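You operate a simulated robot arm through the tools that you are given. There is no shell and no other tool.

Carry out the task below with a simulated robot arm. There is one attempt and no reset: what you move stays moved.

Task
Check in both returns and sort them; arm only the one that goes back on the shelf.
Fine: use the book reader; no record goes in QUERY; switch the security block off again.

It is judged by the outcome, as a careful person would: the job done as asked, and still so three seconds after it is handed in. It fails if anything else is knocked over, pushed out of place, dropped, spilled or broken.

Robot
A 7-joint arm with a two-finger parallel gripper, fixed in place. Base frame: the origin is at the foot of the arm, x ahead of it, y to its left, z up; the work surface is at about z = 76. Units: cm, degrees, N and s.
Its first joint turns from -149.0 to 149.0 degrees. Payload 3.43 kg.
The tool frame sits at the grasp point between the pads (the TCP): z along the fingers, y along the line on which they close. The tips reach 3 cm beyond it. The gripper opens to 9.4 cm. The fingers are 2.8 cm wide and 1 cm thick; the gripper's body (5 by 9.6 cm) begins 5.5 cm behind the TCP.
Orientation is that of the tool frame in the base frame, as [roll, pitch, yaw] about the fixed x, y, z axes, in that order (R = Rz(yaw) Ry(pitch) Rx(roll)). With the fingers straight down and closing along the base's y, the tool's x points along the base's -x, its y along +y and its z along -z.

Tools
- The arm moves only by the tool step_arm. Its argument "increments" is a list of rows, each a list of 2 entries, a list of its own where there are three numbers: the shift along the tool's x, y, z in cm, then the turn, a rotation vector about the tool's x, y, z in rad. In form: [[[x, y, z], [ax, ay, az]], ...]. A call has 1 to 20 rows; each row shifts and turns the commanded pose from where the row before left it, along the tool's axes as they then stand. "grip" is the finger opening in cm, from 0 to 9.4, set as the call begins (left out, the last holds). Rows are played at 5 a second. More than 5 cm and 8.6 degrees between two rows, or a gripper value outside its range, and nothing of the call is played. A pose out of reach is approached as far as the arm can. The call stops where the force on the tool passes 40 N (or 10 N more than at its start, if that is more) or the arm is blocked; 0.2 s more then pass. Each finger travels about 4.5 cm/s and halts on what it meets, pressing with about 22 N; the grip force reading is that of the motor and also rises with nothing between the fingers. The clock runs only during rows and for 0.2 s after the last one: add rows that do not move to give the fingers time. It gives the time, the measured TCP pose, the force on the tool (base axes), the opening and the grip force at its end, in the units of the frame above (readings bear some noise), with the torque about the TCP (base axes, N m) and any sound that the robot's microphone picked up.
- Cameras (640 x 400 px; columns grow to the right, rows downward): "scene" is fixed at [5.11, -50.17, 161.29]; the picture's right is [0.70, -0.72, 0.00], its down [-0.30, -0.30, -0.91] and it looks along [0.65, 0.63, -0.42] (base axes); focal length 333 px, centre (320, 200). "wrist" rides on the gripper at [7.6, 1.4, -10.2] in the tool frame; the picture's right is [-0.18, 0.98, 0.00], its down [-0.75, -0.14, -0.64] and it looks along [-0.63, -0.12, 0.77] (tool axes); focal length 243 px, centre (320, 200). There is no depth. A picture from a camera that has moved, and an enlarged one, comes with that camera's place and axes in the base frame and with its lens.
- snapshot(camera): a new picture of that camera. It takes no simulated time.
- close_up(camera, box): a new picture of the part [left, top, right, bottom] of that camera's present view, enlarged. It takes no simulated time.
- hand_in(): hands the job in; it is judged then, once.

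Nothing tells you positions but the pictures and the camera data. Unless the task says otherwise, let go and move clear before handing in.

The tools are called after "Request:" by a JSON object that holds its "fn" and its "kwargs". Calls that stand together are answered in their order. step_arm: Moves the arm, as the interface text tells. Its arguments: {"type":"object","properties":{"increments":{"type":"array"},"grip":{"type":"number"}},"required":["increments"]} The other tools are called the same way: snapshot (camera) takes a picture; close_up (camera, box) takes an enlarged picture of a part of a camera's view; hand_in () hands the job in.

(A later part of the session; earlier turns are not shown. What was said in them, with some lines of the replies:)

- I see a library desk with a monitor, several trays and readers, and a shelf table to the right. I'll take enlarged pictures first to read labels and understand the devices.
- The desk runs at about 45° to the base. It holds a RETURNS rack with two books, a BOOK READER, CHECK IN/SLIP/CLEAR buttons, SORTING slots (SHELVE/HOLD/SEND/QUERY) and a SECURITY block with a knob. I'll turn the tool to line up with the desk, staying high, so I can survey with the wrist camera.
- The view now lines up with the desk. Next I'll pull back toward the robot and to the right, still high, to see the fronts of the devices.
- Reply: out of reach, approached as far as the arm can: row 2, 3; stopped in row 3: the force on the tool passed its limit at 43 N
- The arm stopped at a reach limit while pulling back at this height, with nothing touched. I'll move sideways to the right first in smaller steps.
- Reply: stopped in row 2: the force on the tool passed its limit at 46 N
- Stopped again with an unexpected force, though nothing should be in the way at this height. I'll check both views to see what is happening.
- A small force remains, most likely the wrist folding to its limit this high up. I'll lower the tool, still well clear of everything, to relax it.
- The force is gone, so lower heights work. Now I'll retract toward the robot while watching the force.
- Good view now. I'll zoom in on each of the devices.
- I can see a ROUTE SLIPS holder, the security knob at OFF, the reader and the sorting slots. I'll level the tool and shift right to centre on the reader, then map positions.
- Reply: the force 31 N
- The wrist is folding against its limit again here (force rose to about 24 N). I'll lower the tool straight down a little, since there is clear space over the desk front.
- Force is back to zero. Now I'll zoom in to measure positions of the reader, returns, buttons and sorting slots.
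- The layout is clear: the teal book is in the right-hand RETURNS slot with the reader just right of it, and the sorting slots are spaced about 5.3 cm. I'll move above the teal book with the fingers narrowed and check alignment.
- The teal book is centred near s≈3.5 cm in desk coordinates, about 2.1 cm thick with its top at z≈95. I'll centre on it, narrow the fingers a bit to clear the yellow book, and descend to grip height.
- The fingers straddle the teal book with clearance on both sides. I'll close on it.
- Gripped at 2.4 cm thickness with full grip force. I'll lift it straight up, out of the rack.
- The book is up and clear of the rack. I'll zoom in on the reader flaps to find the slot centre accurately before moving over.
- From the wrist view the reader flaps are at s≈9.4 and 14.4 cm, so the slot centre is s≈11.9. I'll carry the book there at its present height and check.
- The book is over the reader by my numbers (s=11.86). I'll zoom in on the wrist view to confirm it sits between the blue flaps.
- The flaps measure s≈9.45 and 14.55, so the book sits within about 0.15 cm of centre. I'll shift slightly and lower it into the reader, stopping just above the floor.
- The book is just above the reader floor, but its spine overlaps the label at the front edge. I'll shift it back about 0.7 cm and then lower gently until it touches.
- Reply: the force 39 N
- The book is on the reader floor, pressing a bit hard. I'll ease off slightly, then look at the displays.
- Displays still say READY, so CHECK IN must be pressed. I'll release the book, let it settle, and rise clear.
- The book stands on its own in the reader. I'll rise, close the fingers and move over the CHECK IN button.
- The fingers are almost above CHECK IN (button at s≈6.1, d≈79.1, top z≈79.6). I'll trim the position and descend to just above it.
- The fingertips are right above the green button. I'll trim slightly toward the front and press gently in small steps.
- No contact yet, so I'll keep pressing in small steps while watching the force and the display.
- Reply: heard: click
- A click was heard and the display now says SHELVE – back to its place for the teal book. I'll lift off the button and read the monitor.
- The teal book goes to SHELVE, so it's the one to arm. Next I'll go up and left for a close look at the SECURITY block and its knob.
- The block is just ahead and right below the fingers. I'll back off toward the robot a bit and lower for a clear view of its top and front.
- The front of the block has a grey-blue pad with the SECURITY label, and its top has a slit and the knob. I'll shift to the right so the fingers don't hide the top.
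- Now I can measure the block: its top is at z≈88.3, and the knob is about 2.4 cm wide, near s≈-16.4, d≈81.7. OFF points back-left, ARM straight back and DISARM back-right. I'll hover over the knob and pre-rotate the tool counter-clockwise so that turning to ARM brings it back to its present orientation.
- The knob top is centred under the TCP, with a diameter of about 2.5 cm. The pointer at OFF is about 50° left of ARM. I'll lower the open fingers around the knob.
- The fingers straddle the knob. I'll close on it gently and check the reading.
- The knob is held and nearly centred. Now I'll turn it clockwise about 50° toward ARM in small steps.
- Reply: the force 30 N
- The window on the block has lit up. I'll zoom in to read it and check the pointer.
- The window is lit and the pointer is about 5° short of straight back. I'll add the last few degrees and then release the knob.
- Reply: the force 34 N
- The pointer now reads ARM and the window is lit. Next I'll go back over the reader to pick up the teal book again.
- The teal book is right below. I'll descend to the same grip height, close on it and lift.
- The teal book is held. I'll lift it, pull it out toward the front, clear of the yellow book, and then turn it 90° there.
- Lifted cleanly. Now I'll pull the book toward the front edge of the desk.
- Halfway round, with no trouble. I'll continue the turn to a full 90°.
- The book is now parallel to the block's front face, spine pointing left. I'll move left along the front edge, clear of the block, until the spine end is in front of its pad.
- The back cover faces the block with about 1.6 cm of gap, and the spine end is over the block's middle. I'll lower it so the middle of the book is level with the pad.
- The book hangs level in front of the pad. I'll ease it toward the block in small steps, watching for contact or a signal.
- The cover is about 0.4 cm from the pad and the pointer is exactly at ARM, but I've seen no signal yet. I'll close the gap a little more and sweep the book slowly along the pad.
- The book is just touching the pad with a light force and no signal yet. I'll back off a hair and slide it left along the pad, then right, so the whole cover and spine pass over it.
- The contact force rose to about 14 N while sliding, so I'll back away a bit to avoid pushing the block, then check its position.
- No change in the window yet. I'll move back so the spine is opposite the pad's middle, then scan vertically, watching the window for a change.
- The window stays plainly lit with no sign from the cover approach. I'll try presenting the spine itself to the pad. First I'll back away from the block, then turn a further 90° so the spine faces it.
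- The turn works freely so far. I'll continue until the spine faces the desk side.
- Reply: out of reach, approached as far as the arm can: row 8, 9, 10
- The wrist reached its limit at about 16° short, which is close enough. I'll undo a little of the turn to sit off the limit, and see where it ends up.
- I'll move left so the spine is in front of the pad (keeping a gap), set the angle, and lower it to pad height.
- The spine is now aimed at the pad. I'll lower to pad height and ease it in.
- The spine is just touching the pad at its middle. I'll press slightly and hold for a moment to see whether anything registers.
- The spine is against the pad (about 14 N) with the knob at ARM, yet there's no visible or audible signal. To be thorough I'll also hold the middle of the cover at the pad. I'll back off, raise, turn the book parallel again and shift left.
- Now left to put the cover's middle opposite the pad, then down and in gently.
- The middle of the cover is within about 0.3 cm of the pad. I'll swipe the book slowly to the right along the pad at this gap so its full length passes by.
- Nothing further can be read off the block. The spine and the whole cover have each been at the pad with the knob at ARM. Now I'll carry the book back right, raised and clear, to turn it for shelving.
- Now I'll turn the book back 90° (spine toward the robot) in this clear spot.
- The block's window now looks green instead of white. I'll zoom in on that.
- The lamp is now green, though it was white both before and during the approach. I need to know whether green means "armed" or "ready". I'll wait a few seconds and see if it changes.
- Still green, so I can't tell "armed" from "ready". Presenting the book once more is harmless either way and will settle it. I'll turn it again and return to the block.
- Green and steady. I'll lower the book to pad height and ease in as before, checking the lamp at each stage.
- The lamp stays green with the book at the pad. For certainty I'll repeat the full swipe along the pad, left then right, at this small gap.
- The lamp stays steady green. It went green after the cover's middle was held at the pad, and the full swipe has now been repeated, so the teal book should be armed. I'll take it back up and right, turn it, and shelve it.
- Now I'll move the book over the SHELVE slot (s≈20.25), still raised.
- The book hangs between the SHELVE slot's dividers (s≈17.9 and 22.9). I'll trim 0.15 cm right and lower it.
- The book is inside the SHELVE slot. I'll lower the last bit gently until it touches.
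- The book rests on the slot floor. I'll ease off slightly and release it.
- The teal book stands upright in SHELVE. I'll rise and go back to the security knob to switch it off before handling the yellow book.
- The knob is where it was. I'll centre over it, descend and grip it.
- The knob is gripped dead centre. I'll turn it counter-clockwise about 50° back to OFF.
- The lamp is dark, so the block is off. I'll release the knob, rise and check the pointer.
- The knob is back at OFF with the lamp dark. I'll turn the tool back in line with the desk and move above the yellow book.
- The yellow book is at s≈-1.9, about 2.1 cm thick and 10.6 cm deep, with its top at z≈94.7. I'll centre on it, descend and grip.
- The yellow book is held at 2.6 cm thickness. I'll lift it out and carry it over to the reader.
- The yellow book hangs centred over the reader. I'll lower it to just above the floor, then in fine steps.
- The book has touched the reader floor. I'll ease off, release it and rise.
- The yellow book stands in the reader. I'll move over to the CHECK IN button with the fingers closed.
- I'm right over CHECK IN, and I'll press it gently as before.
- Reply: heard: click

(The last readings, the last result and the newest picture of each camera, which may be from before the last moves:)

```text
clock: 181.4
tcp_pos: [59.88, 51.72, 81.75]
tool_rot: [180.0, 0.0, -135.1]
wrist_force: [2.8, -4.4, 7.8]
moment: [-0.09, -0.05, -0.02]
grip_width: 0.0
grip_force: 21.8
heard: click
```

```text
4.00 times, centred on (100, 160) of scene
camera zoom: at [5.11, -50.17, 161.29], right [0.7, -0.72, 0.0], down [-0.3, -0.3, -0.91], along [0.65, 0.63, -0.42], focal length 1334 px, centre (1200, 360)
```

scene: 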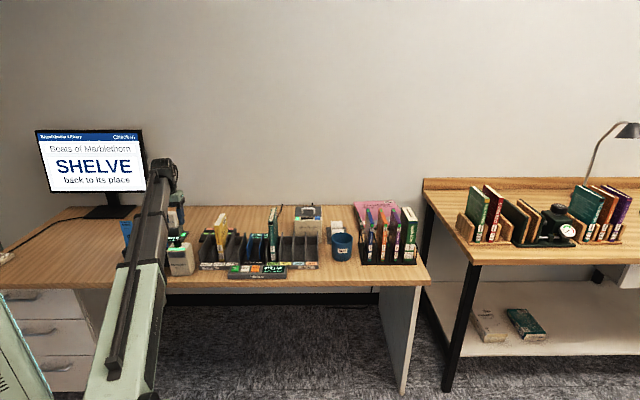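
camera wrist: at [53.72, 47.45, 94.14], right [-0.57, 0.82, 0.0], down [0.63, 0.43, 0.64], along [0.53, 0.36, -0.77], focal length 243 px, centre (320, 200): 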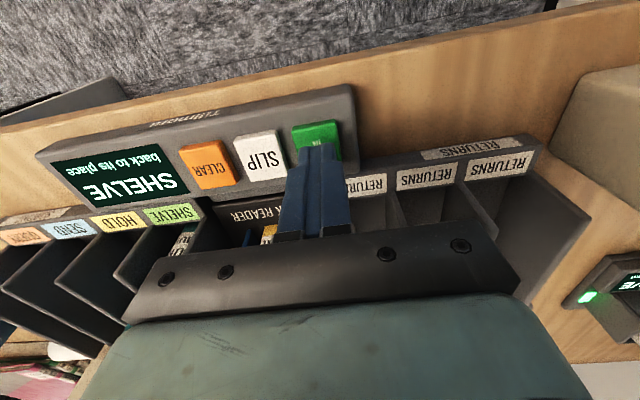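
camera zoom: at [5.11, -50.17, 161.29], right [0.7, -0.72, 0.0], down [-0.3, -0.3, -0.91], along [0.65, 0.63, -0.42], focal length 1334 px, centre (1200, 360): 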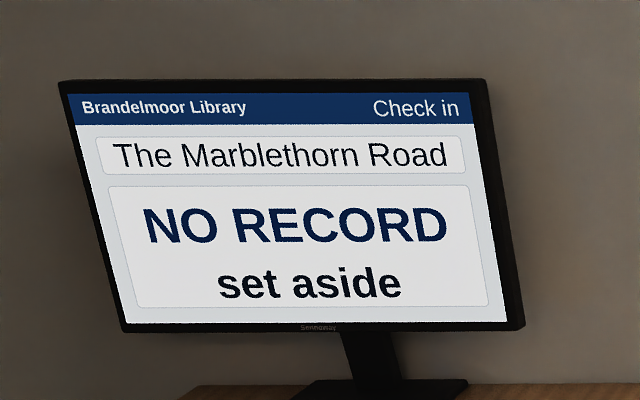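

NO RECORD – set aside: the yellow book goes in QUERY and stays unarmed. I'll rise off the button and return to pick it up.

Request:
{"fn": "step_arm", "kwargs": {"increments": [[[0, 0, -0.6], [0, 0, 0]], [[0, 0, -2], [0, 0, 0]], [[0, 0, -3], [0, 0, 0]], [[0, 0, -3], [0, 0, 0]], [[0, 0, -3], [0, 0, 0]], [[0, 0, -3], [0, 0, 0]], [[0, 0, -3], [0, 0, 0]], [[0, 0, -2], [0, 0, 0]], [[0, 0, 0], [0, 0, 0]]]}}

Request:
{"fn": "step_arm", "kwargs": {"increments": [[[-1.5, -0.8, 0], [0, 0, 0]], [[-2.5, -1.3, 0], [0, 0, 0]], [[-2.5, -1.3, 0], [0, 0, 0]], [[-2.5, -1.3, 0], [0, 0, 0]], [[-2.0, -1.0, 0], [0, 0, 0]], [[-0.8, -0.4, 0], [0, 0, 0]], [[0, 0, 0], [0, 0, 0]]], "grip": 4.6}}

Request:
{"fn": "close_up", "kwargs": {"camera": "wrist", "box": [240, 20, 420, 220]}}

```text
clock: 183.4
tcp_pos: [59.97, 51.79, 101.44]
tool_rot: [-179.9, 0.0, -134.9]
wrist_force: [-0.9, -0.6, 0.3]
moment: [0.0, -0.05, -0.01]
grip_width: 0.0
grip_force: 22.1
```

```text
clock: 185.0
tcp_pos: [72.64, 55.73, 101.3]
tool_rot: [180.0, -0.1, -135.0]
wrist_force: [-0.1, -0.3, -0.9]
moment: [0.0, -0.02, 0.0]
grip_width: 4.61
grip_force: 0.1
```

```text
2.00 times, centred on (330, 120) of wrist
camera zoom: at [66.29, 51.42, 111.59], right [-0.57, 0.82, 0.0], down [0.63, 0.43, 0.64], along [0.53, 0.36, -0.77], focal length 485 px, centre (300, 360)
```

zoom: 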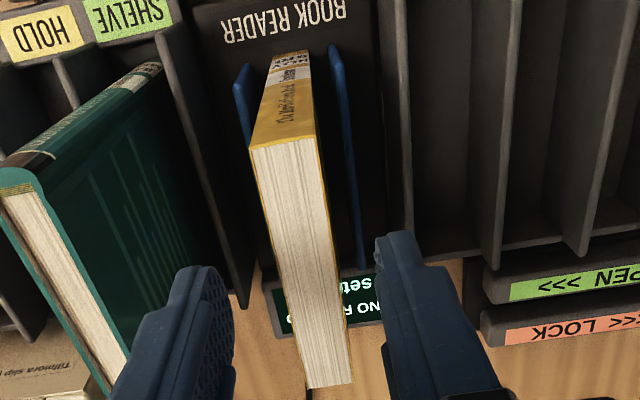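

Request:
{"fn": "step_arm", "kwargs": {"increments": [[[0.5, 0, 1], [0, 0, 0]], [[0, 0, 2], [0, 0, 0]], [[0, 0, 2], [0, 0, 0]], [[0, 0, 2], [0, 0, 0]], [[0, 0, 1.5], [0, 0, 0]], [[0, 0, 0.9], [0, 0, 0]], [[0, 0, 0], [0, 0, 0]]]}}

Request:
{"fn": "snapshot", "kwargs": {"camera": "wrist"}}

Request:
{"fn": "step_arm", "kwargs": {"increments": [[[0, 0, 0], [0, 0, 0]], [[0, 0, 0], [0, 0, 0]], [[0, 0, 0], [0, 0, 0]], [[0, 0, 0], [0, 0, 0]], [[0, 0, 0], [0, 0, 0]]], "grip": 0}}

```text
clock: 186.6
tcp_pos: [72.22, 55.21, 91.88]
tool_rot: [-180.0, 0.0, -135.1]
wrist_force: [0.2, -0.7, -0.5]
moment: [0.01, 0.0, -0.02]
grip_width: 4.61
grip_force: 0.1
```

```text
taken
camera wrist: at [65.89, 50.94, 102.2], right [-0.57, 0.82, 0.0], down [0.63, 0.43, 0.64], along [0.53, 0.36, -0.77], focal length 243 px, centre (320, 200)
```

wrist: 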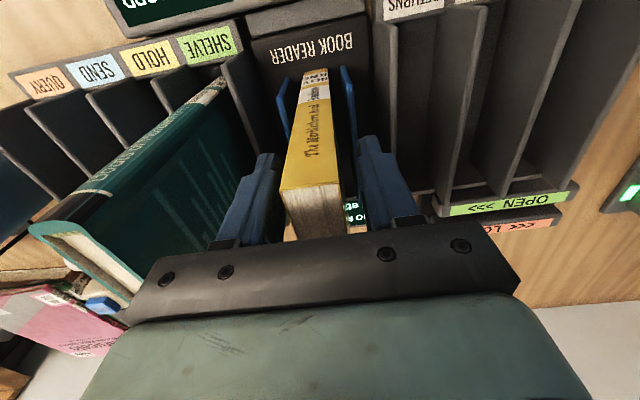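

```text
clock: 187.8
tcp_pos: [72.33, 55.26, 92.02]
tool_rot: [-180.0, 0.0, -135.0]
wrist_force: [-0.6, -0.1, 0.4]
moment: [0.03, 0.03, -0.01]
grip_width: 2.66
grip_force: 22.1
```

The yellow book is gripped. I'll lift it, pull it toward the front so it clears the teal book, and go right along the front.

Request:
{"fn": "step_arm", "kwargs": {"increments": [[[0, 0, -0.7], [0, 0, 0]], [[0, 0, -1.3], [0, 0, 0]], [[0, 0, -1.6], [0, 0, 0]], [[0, 0, -1.6], [0, 0, 0]], [[0, 0, -1.6], [0, 0, 0]], [[0, 0, -1.6], [0, 0, 0]], [[0, 0, -1.6], [0, 0, 0]], [[0, 0, -1.0], [0, 0, 0]], [[0, 0, 0], [0, 0, 0]], [[1, 0, 0], [0, 0, 0]], [[2, 0, 0], [0, 0, 0]], [[2, 0, 0], [0, 0, 0]], [[2, 0, 0], [0, 0, 0]], [[2, 0, 0], [0, 0, 0]], [[2, 0, 0], [0, 0, 0]], [[2, 0, 0], [0, 0, 0]], [[1, 0, 0], [0, 0, 0]], [[0, 0, 0], [0, 0, 0]]]}}

Request:
{"fn": "close_up", "kwargs": {"camera": "scene", "box": [190, 180, 330, 290]}}

Request:
{"fn": "step_arm", "kwargs": {"increments": [[[0, -1, 0], [0, 0, 0]], [[0, -2, 0], [0, 0, 0]], [[0, -2.1, 0], [0, 0, 0]], [[0, -2.1, 0], [0, 0, 0]], [[0, -2.1, 0], [0, 0, 0]], [[0, -2.1, 0], [0, 0, 0]], [[0, -2.1, 0], [0, 0, 0]], [[0, -2.1, 0], [0, 0, 0]], [[0, -2.1, 0], [0, 0, 0]], [[0, -2.1, 0], [0, 0, 0]], [[0, -2.1, 0], [0, 0, 0]], [[0, -1.7, 0], [0, 0, 0]], [[0, -0.6, 0], [0, 0, 0]], [[0, 0, 0], [0, 0, 0]]]}}

Request:
{"fn": "snapshot", "kwargs": {"camera": "wrist"}}

Request:
{"fn": "snapshot", "kwargs": {"camera": "scene"}}

```text
clock: 191.6
tcp_pos: [62.35, 45.38, 102.96]
tool_rot: [-179.9, 0.1, -135.0]
wrist_force: [0.0, 0.3, -2.2]
moment: [-0.03, 0.03, 0.0]
grip_width: 2.62
grip_force: 22.3
```

```text
3.64 times, centred on (260, 235) of scene
camera zoom: at [5.11, -50.17, 161.29], right [0.7, -0.72, 0.0], down [-0.3, -0.3, -0.91], along [0.65, 0.63, -0.42], focal length 1212 px, centre (538, 73)
```

zoom: 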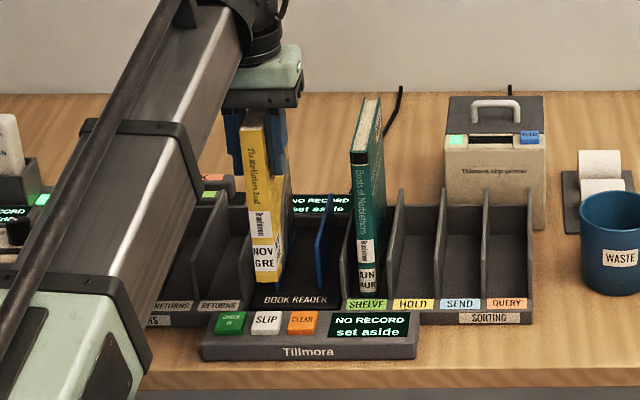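

```text
clock: 194.6
tcp_pos: [79.28, 28.32, 102.97]
tool_rot: [-180.0, 0.0, -135.1]
wrist_force: [-0.1, 0.2, -2.7]
moment: [-0.04, 0.02, -0.02]
grip_width: 2.61
grip_force: 21.9
```

```text
taken
camera wrist: at [73.12, 23.93, 113.23], right [-0.57, 0.82, 0.0], down [0.63, 0.43, 0.64], along [0.53, 0.36, -0.77], focal length 243 px, centre (320, 200)
```

wrist: 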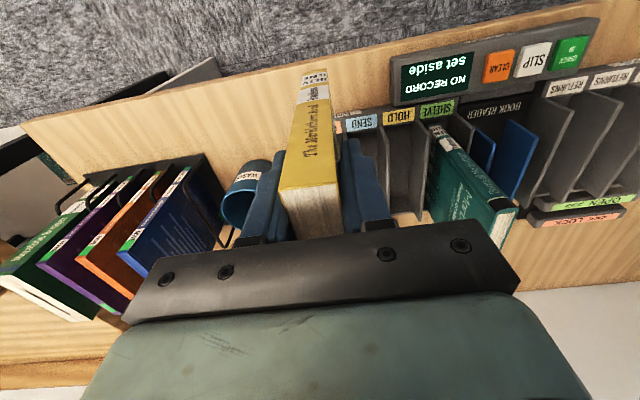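

```text
taken
```

scene: 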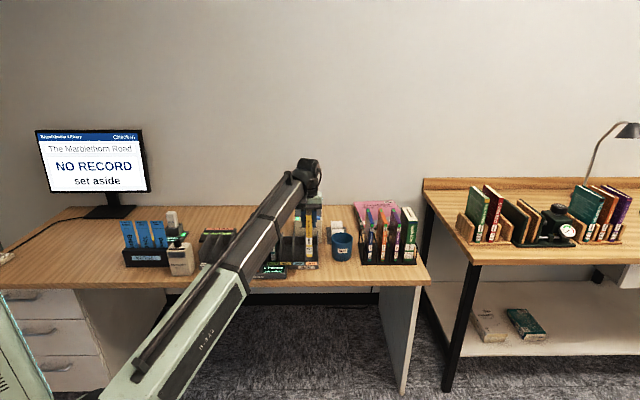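

The book is at the QUERY column. Now I'll move it forward over the QUERY slot, staying raised, and check the dividers.

Request:
{"fn": "step_arm", "kwargs": {"increments": [[[-1, -0.2, 0], [0, 0, 0]], [[-2, 0, 0], [0, 0, 0]], [[-2, 0, 0], [0, 0, 0]], [[-2, 0, 0], [0, 0, 0]], [[-2, 0, 0], [0, 0, 0]], [[-2, 0, 0], [0, 0, 0]], [[-1.5, 0, 0], [0, 0, 0]], [[-0.7, 0, 0], [0, 0, 0]], [[0, 0, 0], [0, 0, 0]]]}}

Request:
{"fn": "snapshot", "kwargs": {"camera": "wrist"}}

Request:
{"fn": "close_up", "kwargs": {"camera": "wrist", "box": [220, 0, 420, 125]}}

Request:
{"fn": "close_up", "kwargs": {"camera": "scene", "box": [250, 190, 370, 280]}}

```text
clock: 196.6
tcp_pos: [89.02, 37.73, 103.07]
tool_rot: [180.0, 0.1, -135.0]
wrist_force: [0.6, 0.3, -2.0]
moment: [-0.07, 0.06, -0.03]
grip_width: 2.65
grip_force: 22.3
```

```text
taken
camera wrist: at [82.61, 33.36, 113.27], right [-0.57, 0.82, 0.0], down [0.63, 0.43, 0.64], along [0.53, 0.36, -0.77], focal length 243 px, centre (320, 200)
```

wrist: 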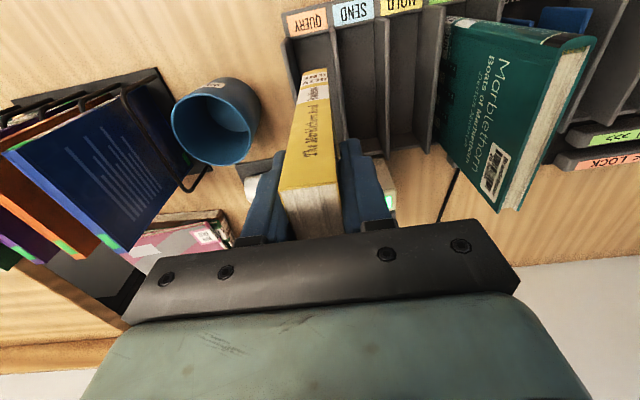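

```text
3.20 times, centred on (320, 62) of wrist
camera zoom: at [82.61, 33.36, 113.27], right [-0.57, 0.82, 0.0], down [0.63, 0.43, 0.64], along [0.53, 0.36, -0.77], focal length 776 px, centre (320, 640)
```

zoom: 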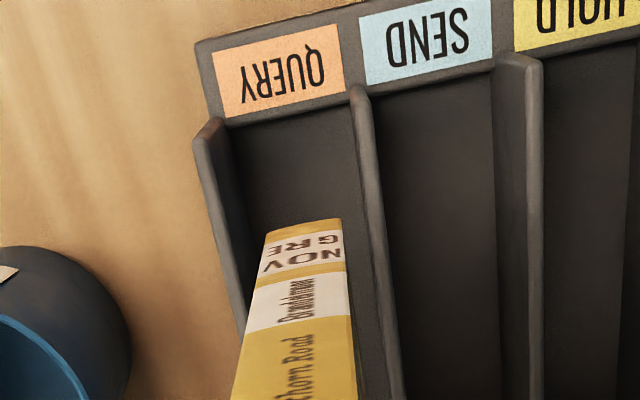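

```text
4.44 times, centred on (310, 235) of scene
camera zoom: at [5.11, -50.17, 161.29], right [0.7, -0.72, 0.0], down [-0.3, -0.3, -0.91], along [0.65, 0.63, -0.42], focal length 1482 px, centre (364, 44)
```

zoom: 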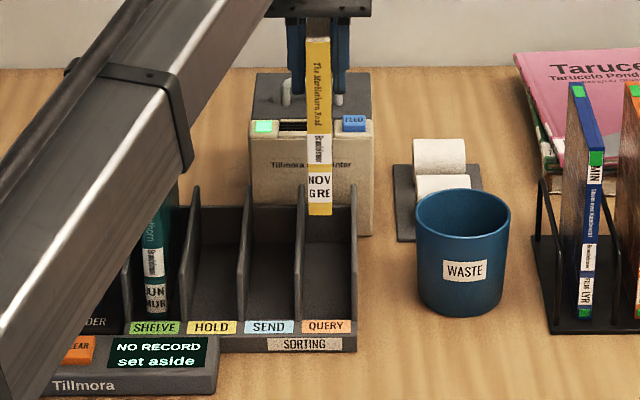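

The book is centred in the QUERY slot (dividers at s≈34.3 and 38.3, book at 36.27). I'll lower it in.

Request:
{"fn": "step_arm", "kwargs": {"increments": [[[0, 0, 0.8], [0, 0, 0]], [[0, 0, 1.5], [0, 0, 0]], [[0, 0, 1.6], [0, 0, 0]], [[0, 0, 1.6], [0, 0, 0]], [[0, 0, 1.6], [0, 0, 0]], [[0, 0, 1.6], [0, 0, 0]], [[0, 0, 1.3], [0, 0, 0]], [[0, 0, 0.8], [0, 0, 0]], [[0, 0, 0], [0, 0, 0]]]}}

Request:
{"fn": "snapshot", "kwargs": {"camera": "wrist"}}

Request:
{"fn": "close_up", "kwargs": {"camera": "scene", "box": [250, 190, 370, 280]}}

```text
clock: 198.6
tcp_pos: [88.9, 37.55, 92.27]
tool_rot: [-180.0, 0.0, -135.1]
wrist_force: [-0.2, -0.2, -2.2]
moment: [-0.05, 0.01, 0.0]
grip_width: 2.6
grip_force: 22.1
```

```text
taken
camera wrist: at [82.59, 33.29, 102.51], right [-0.57, 0.82, 0.0], down [0.63, 0.43, 0.64], along [0.53, 0.36, -0.77], focal length 243 px, centre (320, 200)
```

wrist: 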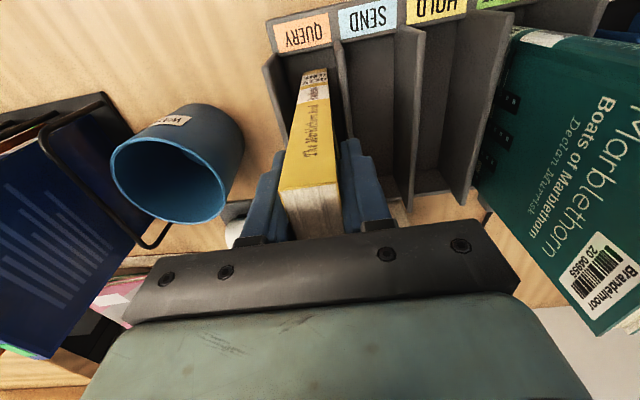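

```text
4.44 times, centred on (310, 235) of scene
camera zoom: at [5.11, -50.17, 161.29], right [0.7, -0.72, 0.0], down [-0.3, -0.3, -0.91], along [0.65, 0.63, -0.42], focal length 1482 px, centre (364, 44)
```

zoom: 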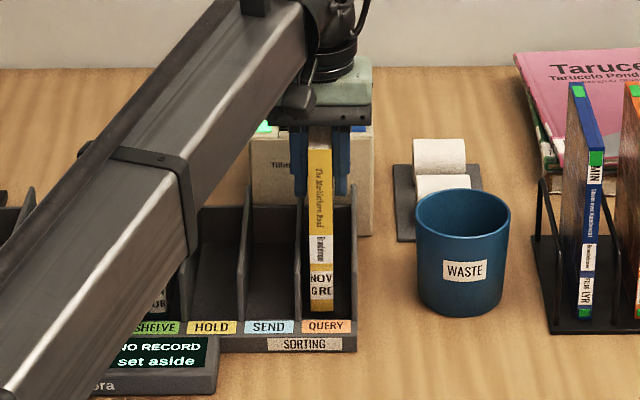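

It's inside the QUERY slot. I'll lower the last bit in fine steps until it touches.

Request:
{"fn": "step_arm", "kwargs": {"increments": [[[0, 0, 0.2], [0, 0, 0]], [[0, 0, 0.2], [0, 0, 0]], [[0, 0, 0.15], [0, 0, 0]], [[0, 0, 0], [0, 0, 0]]]}}

Request:
{"fn": "step_arm", "kwargs": {"increments": [[[0, 0, 0.12], [0, 0, 0]], [[0, 0, 0.12], [0, 0, 0]], [[0, 0, 0], [0, 0, 0]]]}}

```text
clock: 199.6
tcp_pos: [89.01, 37.59, 91.78]
tool_rot: [-180.0, 0.0, -135.0]
wrist_force: [0.3, 0.8, -2.1]
moment: [-0.04, 0.05, -0.01]
grip_width: 2.63
grip_force: 21.5
```

```text
clock: 200.4
tcp_pos: [88.8, 37.61, 91.33]
tool_rot: [180.0, 0.0, -135.0]
wrist_force: [-0.3, -0.7, -1.8]
moment: [-0.07, 0.02, -0.02]
grip_width: 2.61
grip_force: 22.2
```

Request:
{"fn": "step_arm", "kwargs": {"increments": [[[0, 0, 0.1], [0, 0, 0]], [[0, 0, 0.1], [0, 0, 0]], [[0, 0, 0], [0, 0, 0]]]}}

```text
clock: 201.2
tcp_pos: [88.94, 37.58, 91.13]
tool_rot: [180.0, 0.0, -135.0]
wrist_force: [-0.4, -0.3, -2.7]
moment: [-0.03, 0.03, 0.01]
grip_width: 2.62
grip_force: 22.2
```

Request:
{"fn": "step_arm", "kwargs": {"increments": [[[0, 0, 0.1], [0, 0, 0]], [[0, 0, 0.08], [0, 0, 0]], [[0, 0, 0], [0, 0, 0]]]}}

```text
clock: 202.0
tcp_pos: [88.87, 37.51, 91.15]
tool_rot: [180.0, 0.1, -135.0]
wrist_force: [2.6, 2.4, 18.2]
moment: [0.01, 0.01, 0.02]
grip_width: 2.64
grip_force: 22.5
```

The book rests on the QUERY slot floor. I'll ease off, release, and look.

Request:
{"fn": "step_arm", "kwargs": {"increments": [[[0, 0, -0.12], [0, 0, 0]], [[0, 0, 0], [0, 0, 0]]]}}

Request:
{"fn": "step_arm", "kwargs": {"increments": [[[0, 0, 0], [0, 0, 0]], [[0, 0, 0], [0, 0, 0]], [[0, 0, 0], [0, 0, 0]], [[0, 0, 0], [0, 0, 0]], [[0, 0, 0], [0, 0, 0]]], "grip": 4.6}}

Request:
{"fn": "step_arm", "kwargs": {"increments": [[[0, 0, -1.2], [0, 0, 0]], [[0, 0, -2], [0, 0, 0]], [[0, 0, -2], [0, 0, 0]], [[0, 0, -2], [0, 0, 0]], [[0, 0, -2], [0, 0, 0]], [[0, 0, -1], [0, 0, 0]], [[2, 0, 0], [0, 0, 0]], [[2, 0, 0], [0, 0, 0]], [[2, 0, 0], [0, 0, 0]], [[0, 0, 0], [0, 0, 0]]]}}

Request:
{"fn": "snapshot", "kwargs": {"camera": "wrist"}}

Request:
{"fn": "snapshot", "kwargs": {"camera": "scene"}}

Request:
{"fn": "close_up", "kwargs": {"camera": "scene", "box": [230, 190, 350, 280]}}

```text
clock: 202.6
tcp_pos: [88.92, 37.53, 91.17]
tool_rot: [-180.0, 0.0, -135.0]
wrist_force: [1.0, 1.4, 2.0]
moment: [0.34, -0.3, 0.01]
grip_width: 2.63
grip_force: 22.5
```

```text
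clock: 203.8
tcp_pos: [88.98, 37.57, 91.11]
tool_rot: [-180.0, 0.0, -135.1]
wrist_force: [-0.1, 0.5, -0.9]
moment: [-0.01, -0.01, -0.01]
grip_width: 4.62
grip_force: 0.0
```

```text
clock: 206.0
tcp_pos: [84.63, 33.26, 101.47]
tool_rot: [-180.0, 0.0, -135.0]
wrist_force: [-0.4, 0.0, 0.4]
moment: [0.01, -0.02, 0.03]
grip_width: 4.6
grip_force: 0.1
```

```text
taken
camera wrist: at [78.33, 28.91, 111.68], right [-0.57, 0.82, 0.0], down [0.63, 0.43, 0.64], along [0.53, 0.36, -0.77], focal length 243 px, centre (320, 200)
```

wrist: 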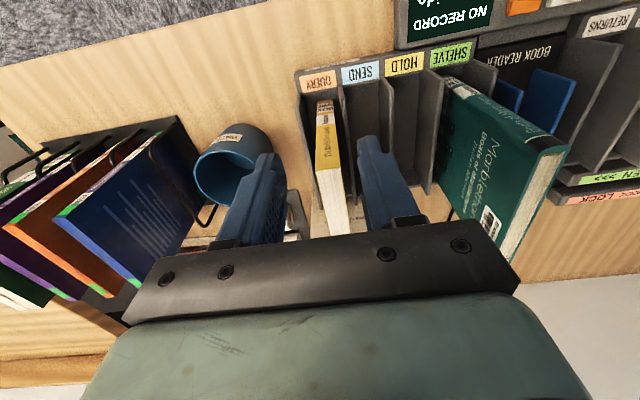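

```text
taken
```

scene: 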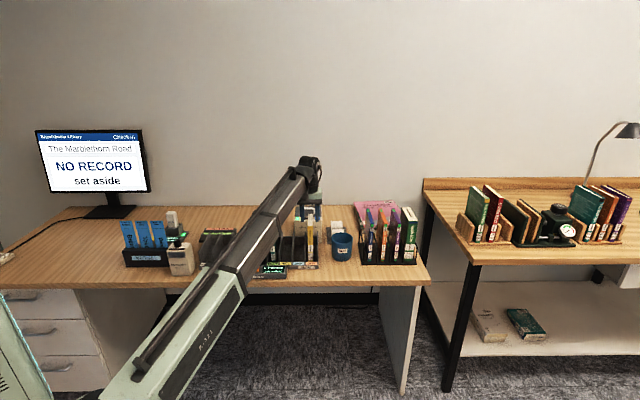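

```text
4.44 times, centred on (290, 235) of scene
camera zoom: at [5.11, -50.17, 161.29], right [0.7, -0.72, 0.0], down [-0.3, -0.3, -0.91], along [0.65, 0.63, -0.42], focal length 1482 px, centre (453, 44)
```

zoom: 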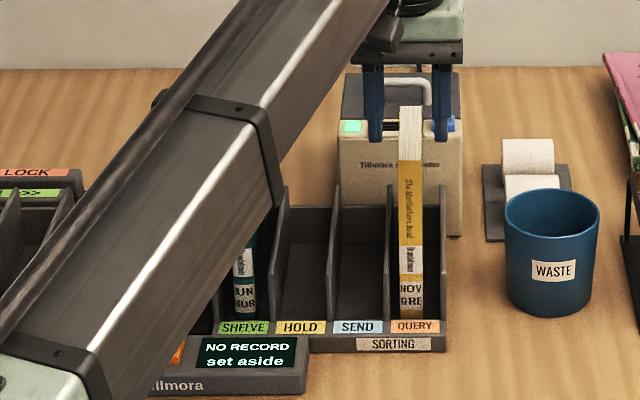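

Both books are placed: teal in SHELVE, yellow in QUERY. I'll withdraw the arm to clear space on the left and check everything once more.

Request:
{"fn": "step_arm", "kwargs": {"increments": [[[2, 0.5, 0], [0, 0, 0]], [[2.5, 1.5, 0], [0, 0, 0]], [[1.5, 2.5, 0], [0, 0, 0]], [[0, 2.5, 0], [0, 0, 0]], [[0, 2.5, 0], [0, 0, 0]], [[0, 2.5, 0], [0, 0, 0]], [[0, 2.5, 0], [0, 0, 0]], [[0, 2.5, 0], [0, 0, 0]], [[0, 2.5, 0], [0, 0, 0]], [[0, 2.5, 0], [0, 0, 0]], [[0, 2.5, 0], [0, 0, 0]], [[0, 2.5, 0], [0, 0, 0]], [[0, 2.5, 0], [0, 0, 0]], [[0, 2.5, 0], [0, 0, 0]], [[0, 2.5, 0], [0, 0, 0]], [[0, 2.0, 0], [0, 0, 0]], [[0, 0, 0], [0, 0, 0]]]}}

Request:
{"fn": "snapshot", "kwargs": {"camera": "scene"}}

Request:
{"fn": "close_up", "kwargs": {"camera": "scene", "box": [210, 190, 350, 290]}}

Request:
{"fn": "snapshot", "kwargs": {"camera": "wrist"}}

```text
clock: 209.6
tcp_pos: [54.6, 54.8, 101.39]
tool_rot: [179.9, -0.1, -135.0]
wrist_force: [-0.6, -0.6, -1.2]
moment: [0.03, -0.02, 0.0]
grip_width: 4.58
grip_force: 0.0
```

```text
taken
```

scene: 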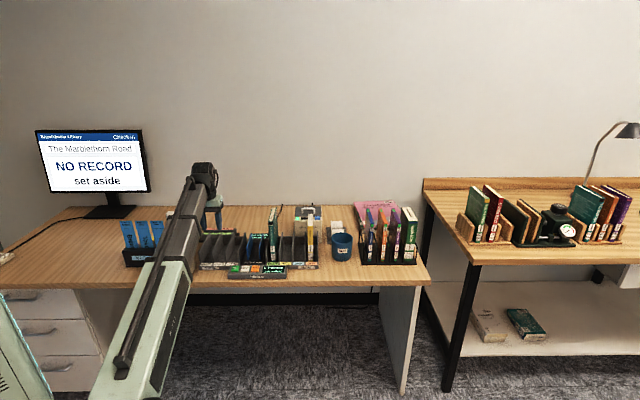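

```text
4.00 times, centred on (280, 240) of scene
camera zoom: at [5.11, -50.17, 161.29], right [0.7, -0.72, 0.0], down [-0.3, -0.3, -0.91], along [0.65, 0.63, -0.42], focal length 1334 px, centre (480, 40)
```

zoom: 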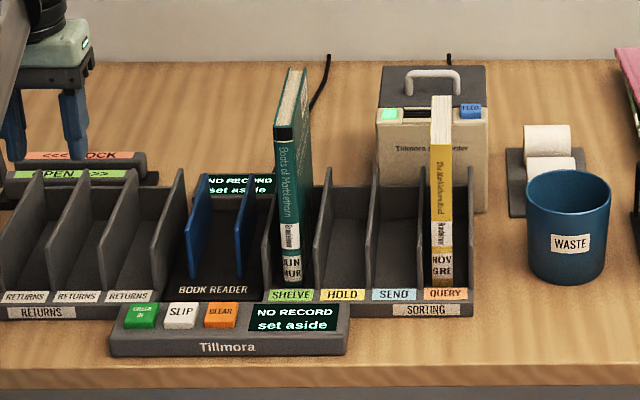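

```text
taken
camera wrist: at [48.32, 50.59, 111.64], right [-0.57, 0.82, 0.0], down [0.63, 0.43, 0.64], along [0.53, 0.36, -0.77], focal length 243 px, centre (320, 200)
```

wrist: 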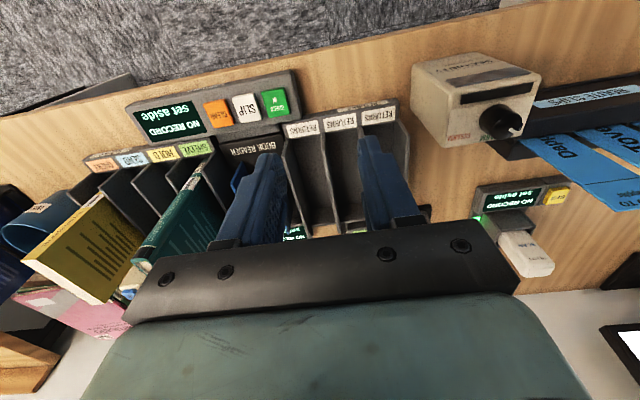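

Final state:
- **Teal book:** checked in, held at the security pad at ARM until the lamp went from white to green, and now in SHELVE. I take the green lamp to mean it is armed.
- **Yellow book:** checked in, no record, in QUERY and not armed.
- **Security block:** back at OFF, lamp dark.

The arm is clear and nothing else has moved, so I'm handing in.

Request:
{"fn": "hand_in", "kwargs": {}}

```text
The job is handed in.
```

Both returns are checked in and sorted, and the security block is switched off again. I'm fairly sure the teal book is armed, but the block gave no explicit confirmation.

- **Teal book (*Boats of Marblethorn*):** the reader said SHELVE, so I armed it and put it in the SHELVE slot. The block's lamp stayed white through the first passes at the pad. By the time I'd carried the book clear, the lamp had turned green. I take that to mean armed, and I swiped the book along the pad once more to be safe.
- **Yellow book (*The Marblethorn Road*):** the reader said NO RECORD, so it went in the QUERY slot. It was never brought to the security block.
- **Security block:** the knob is back at OFF and the lamp is dark.

Nothing was knocked over or dropped, and the arm is clear of the desk items. The reader still shows NO RECORD because I didn't press CLEAR.
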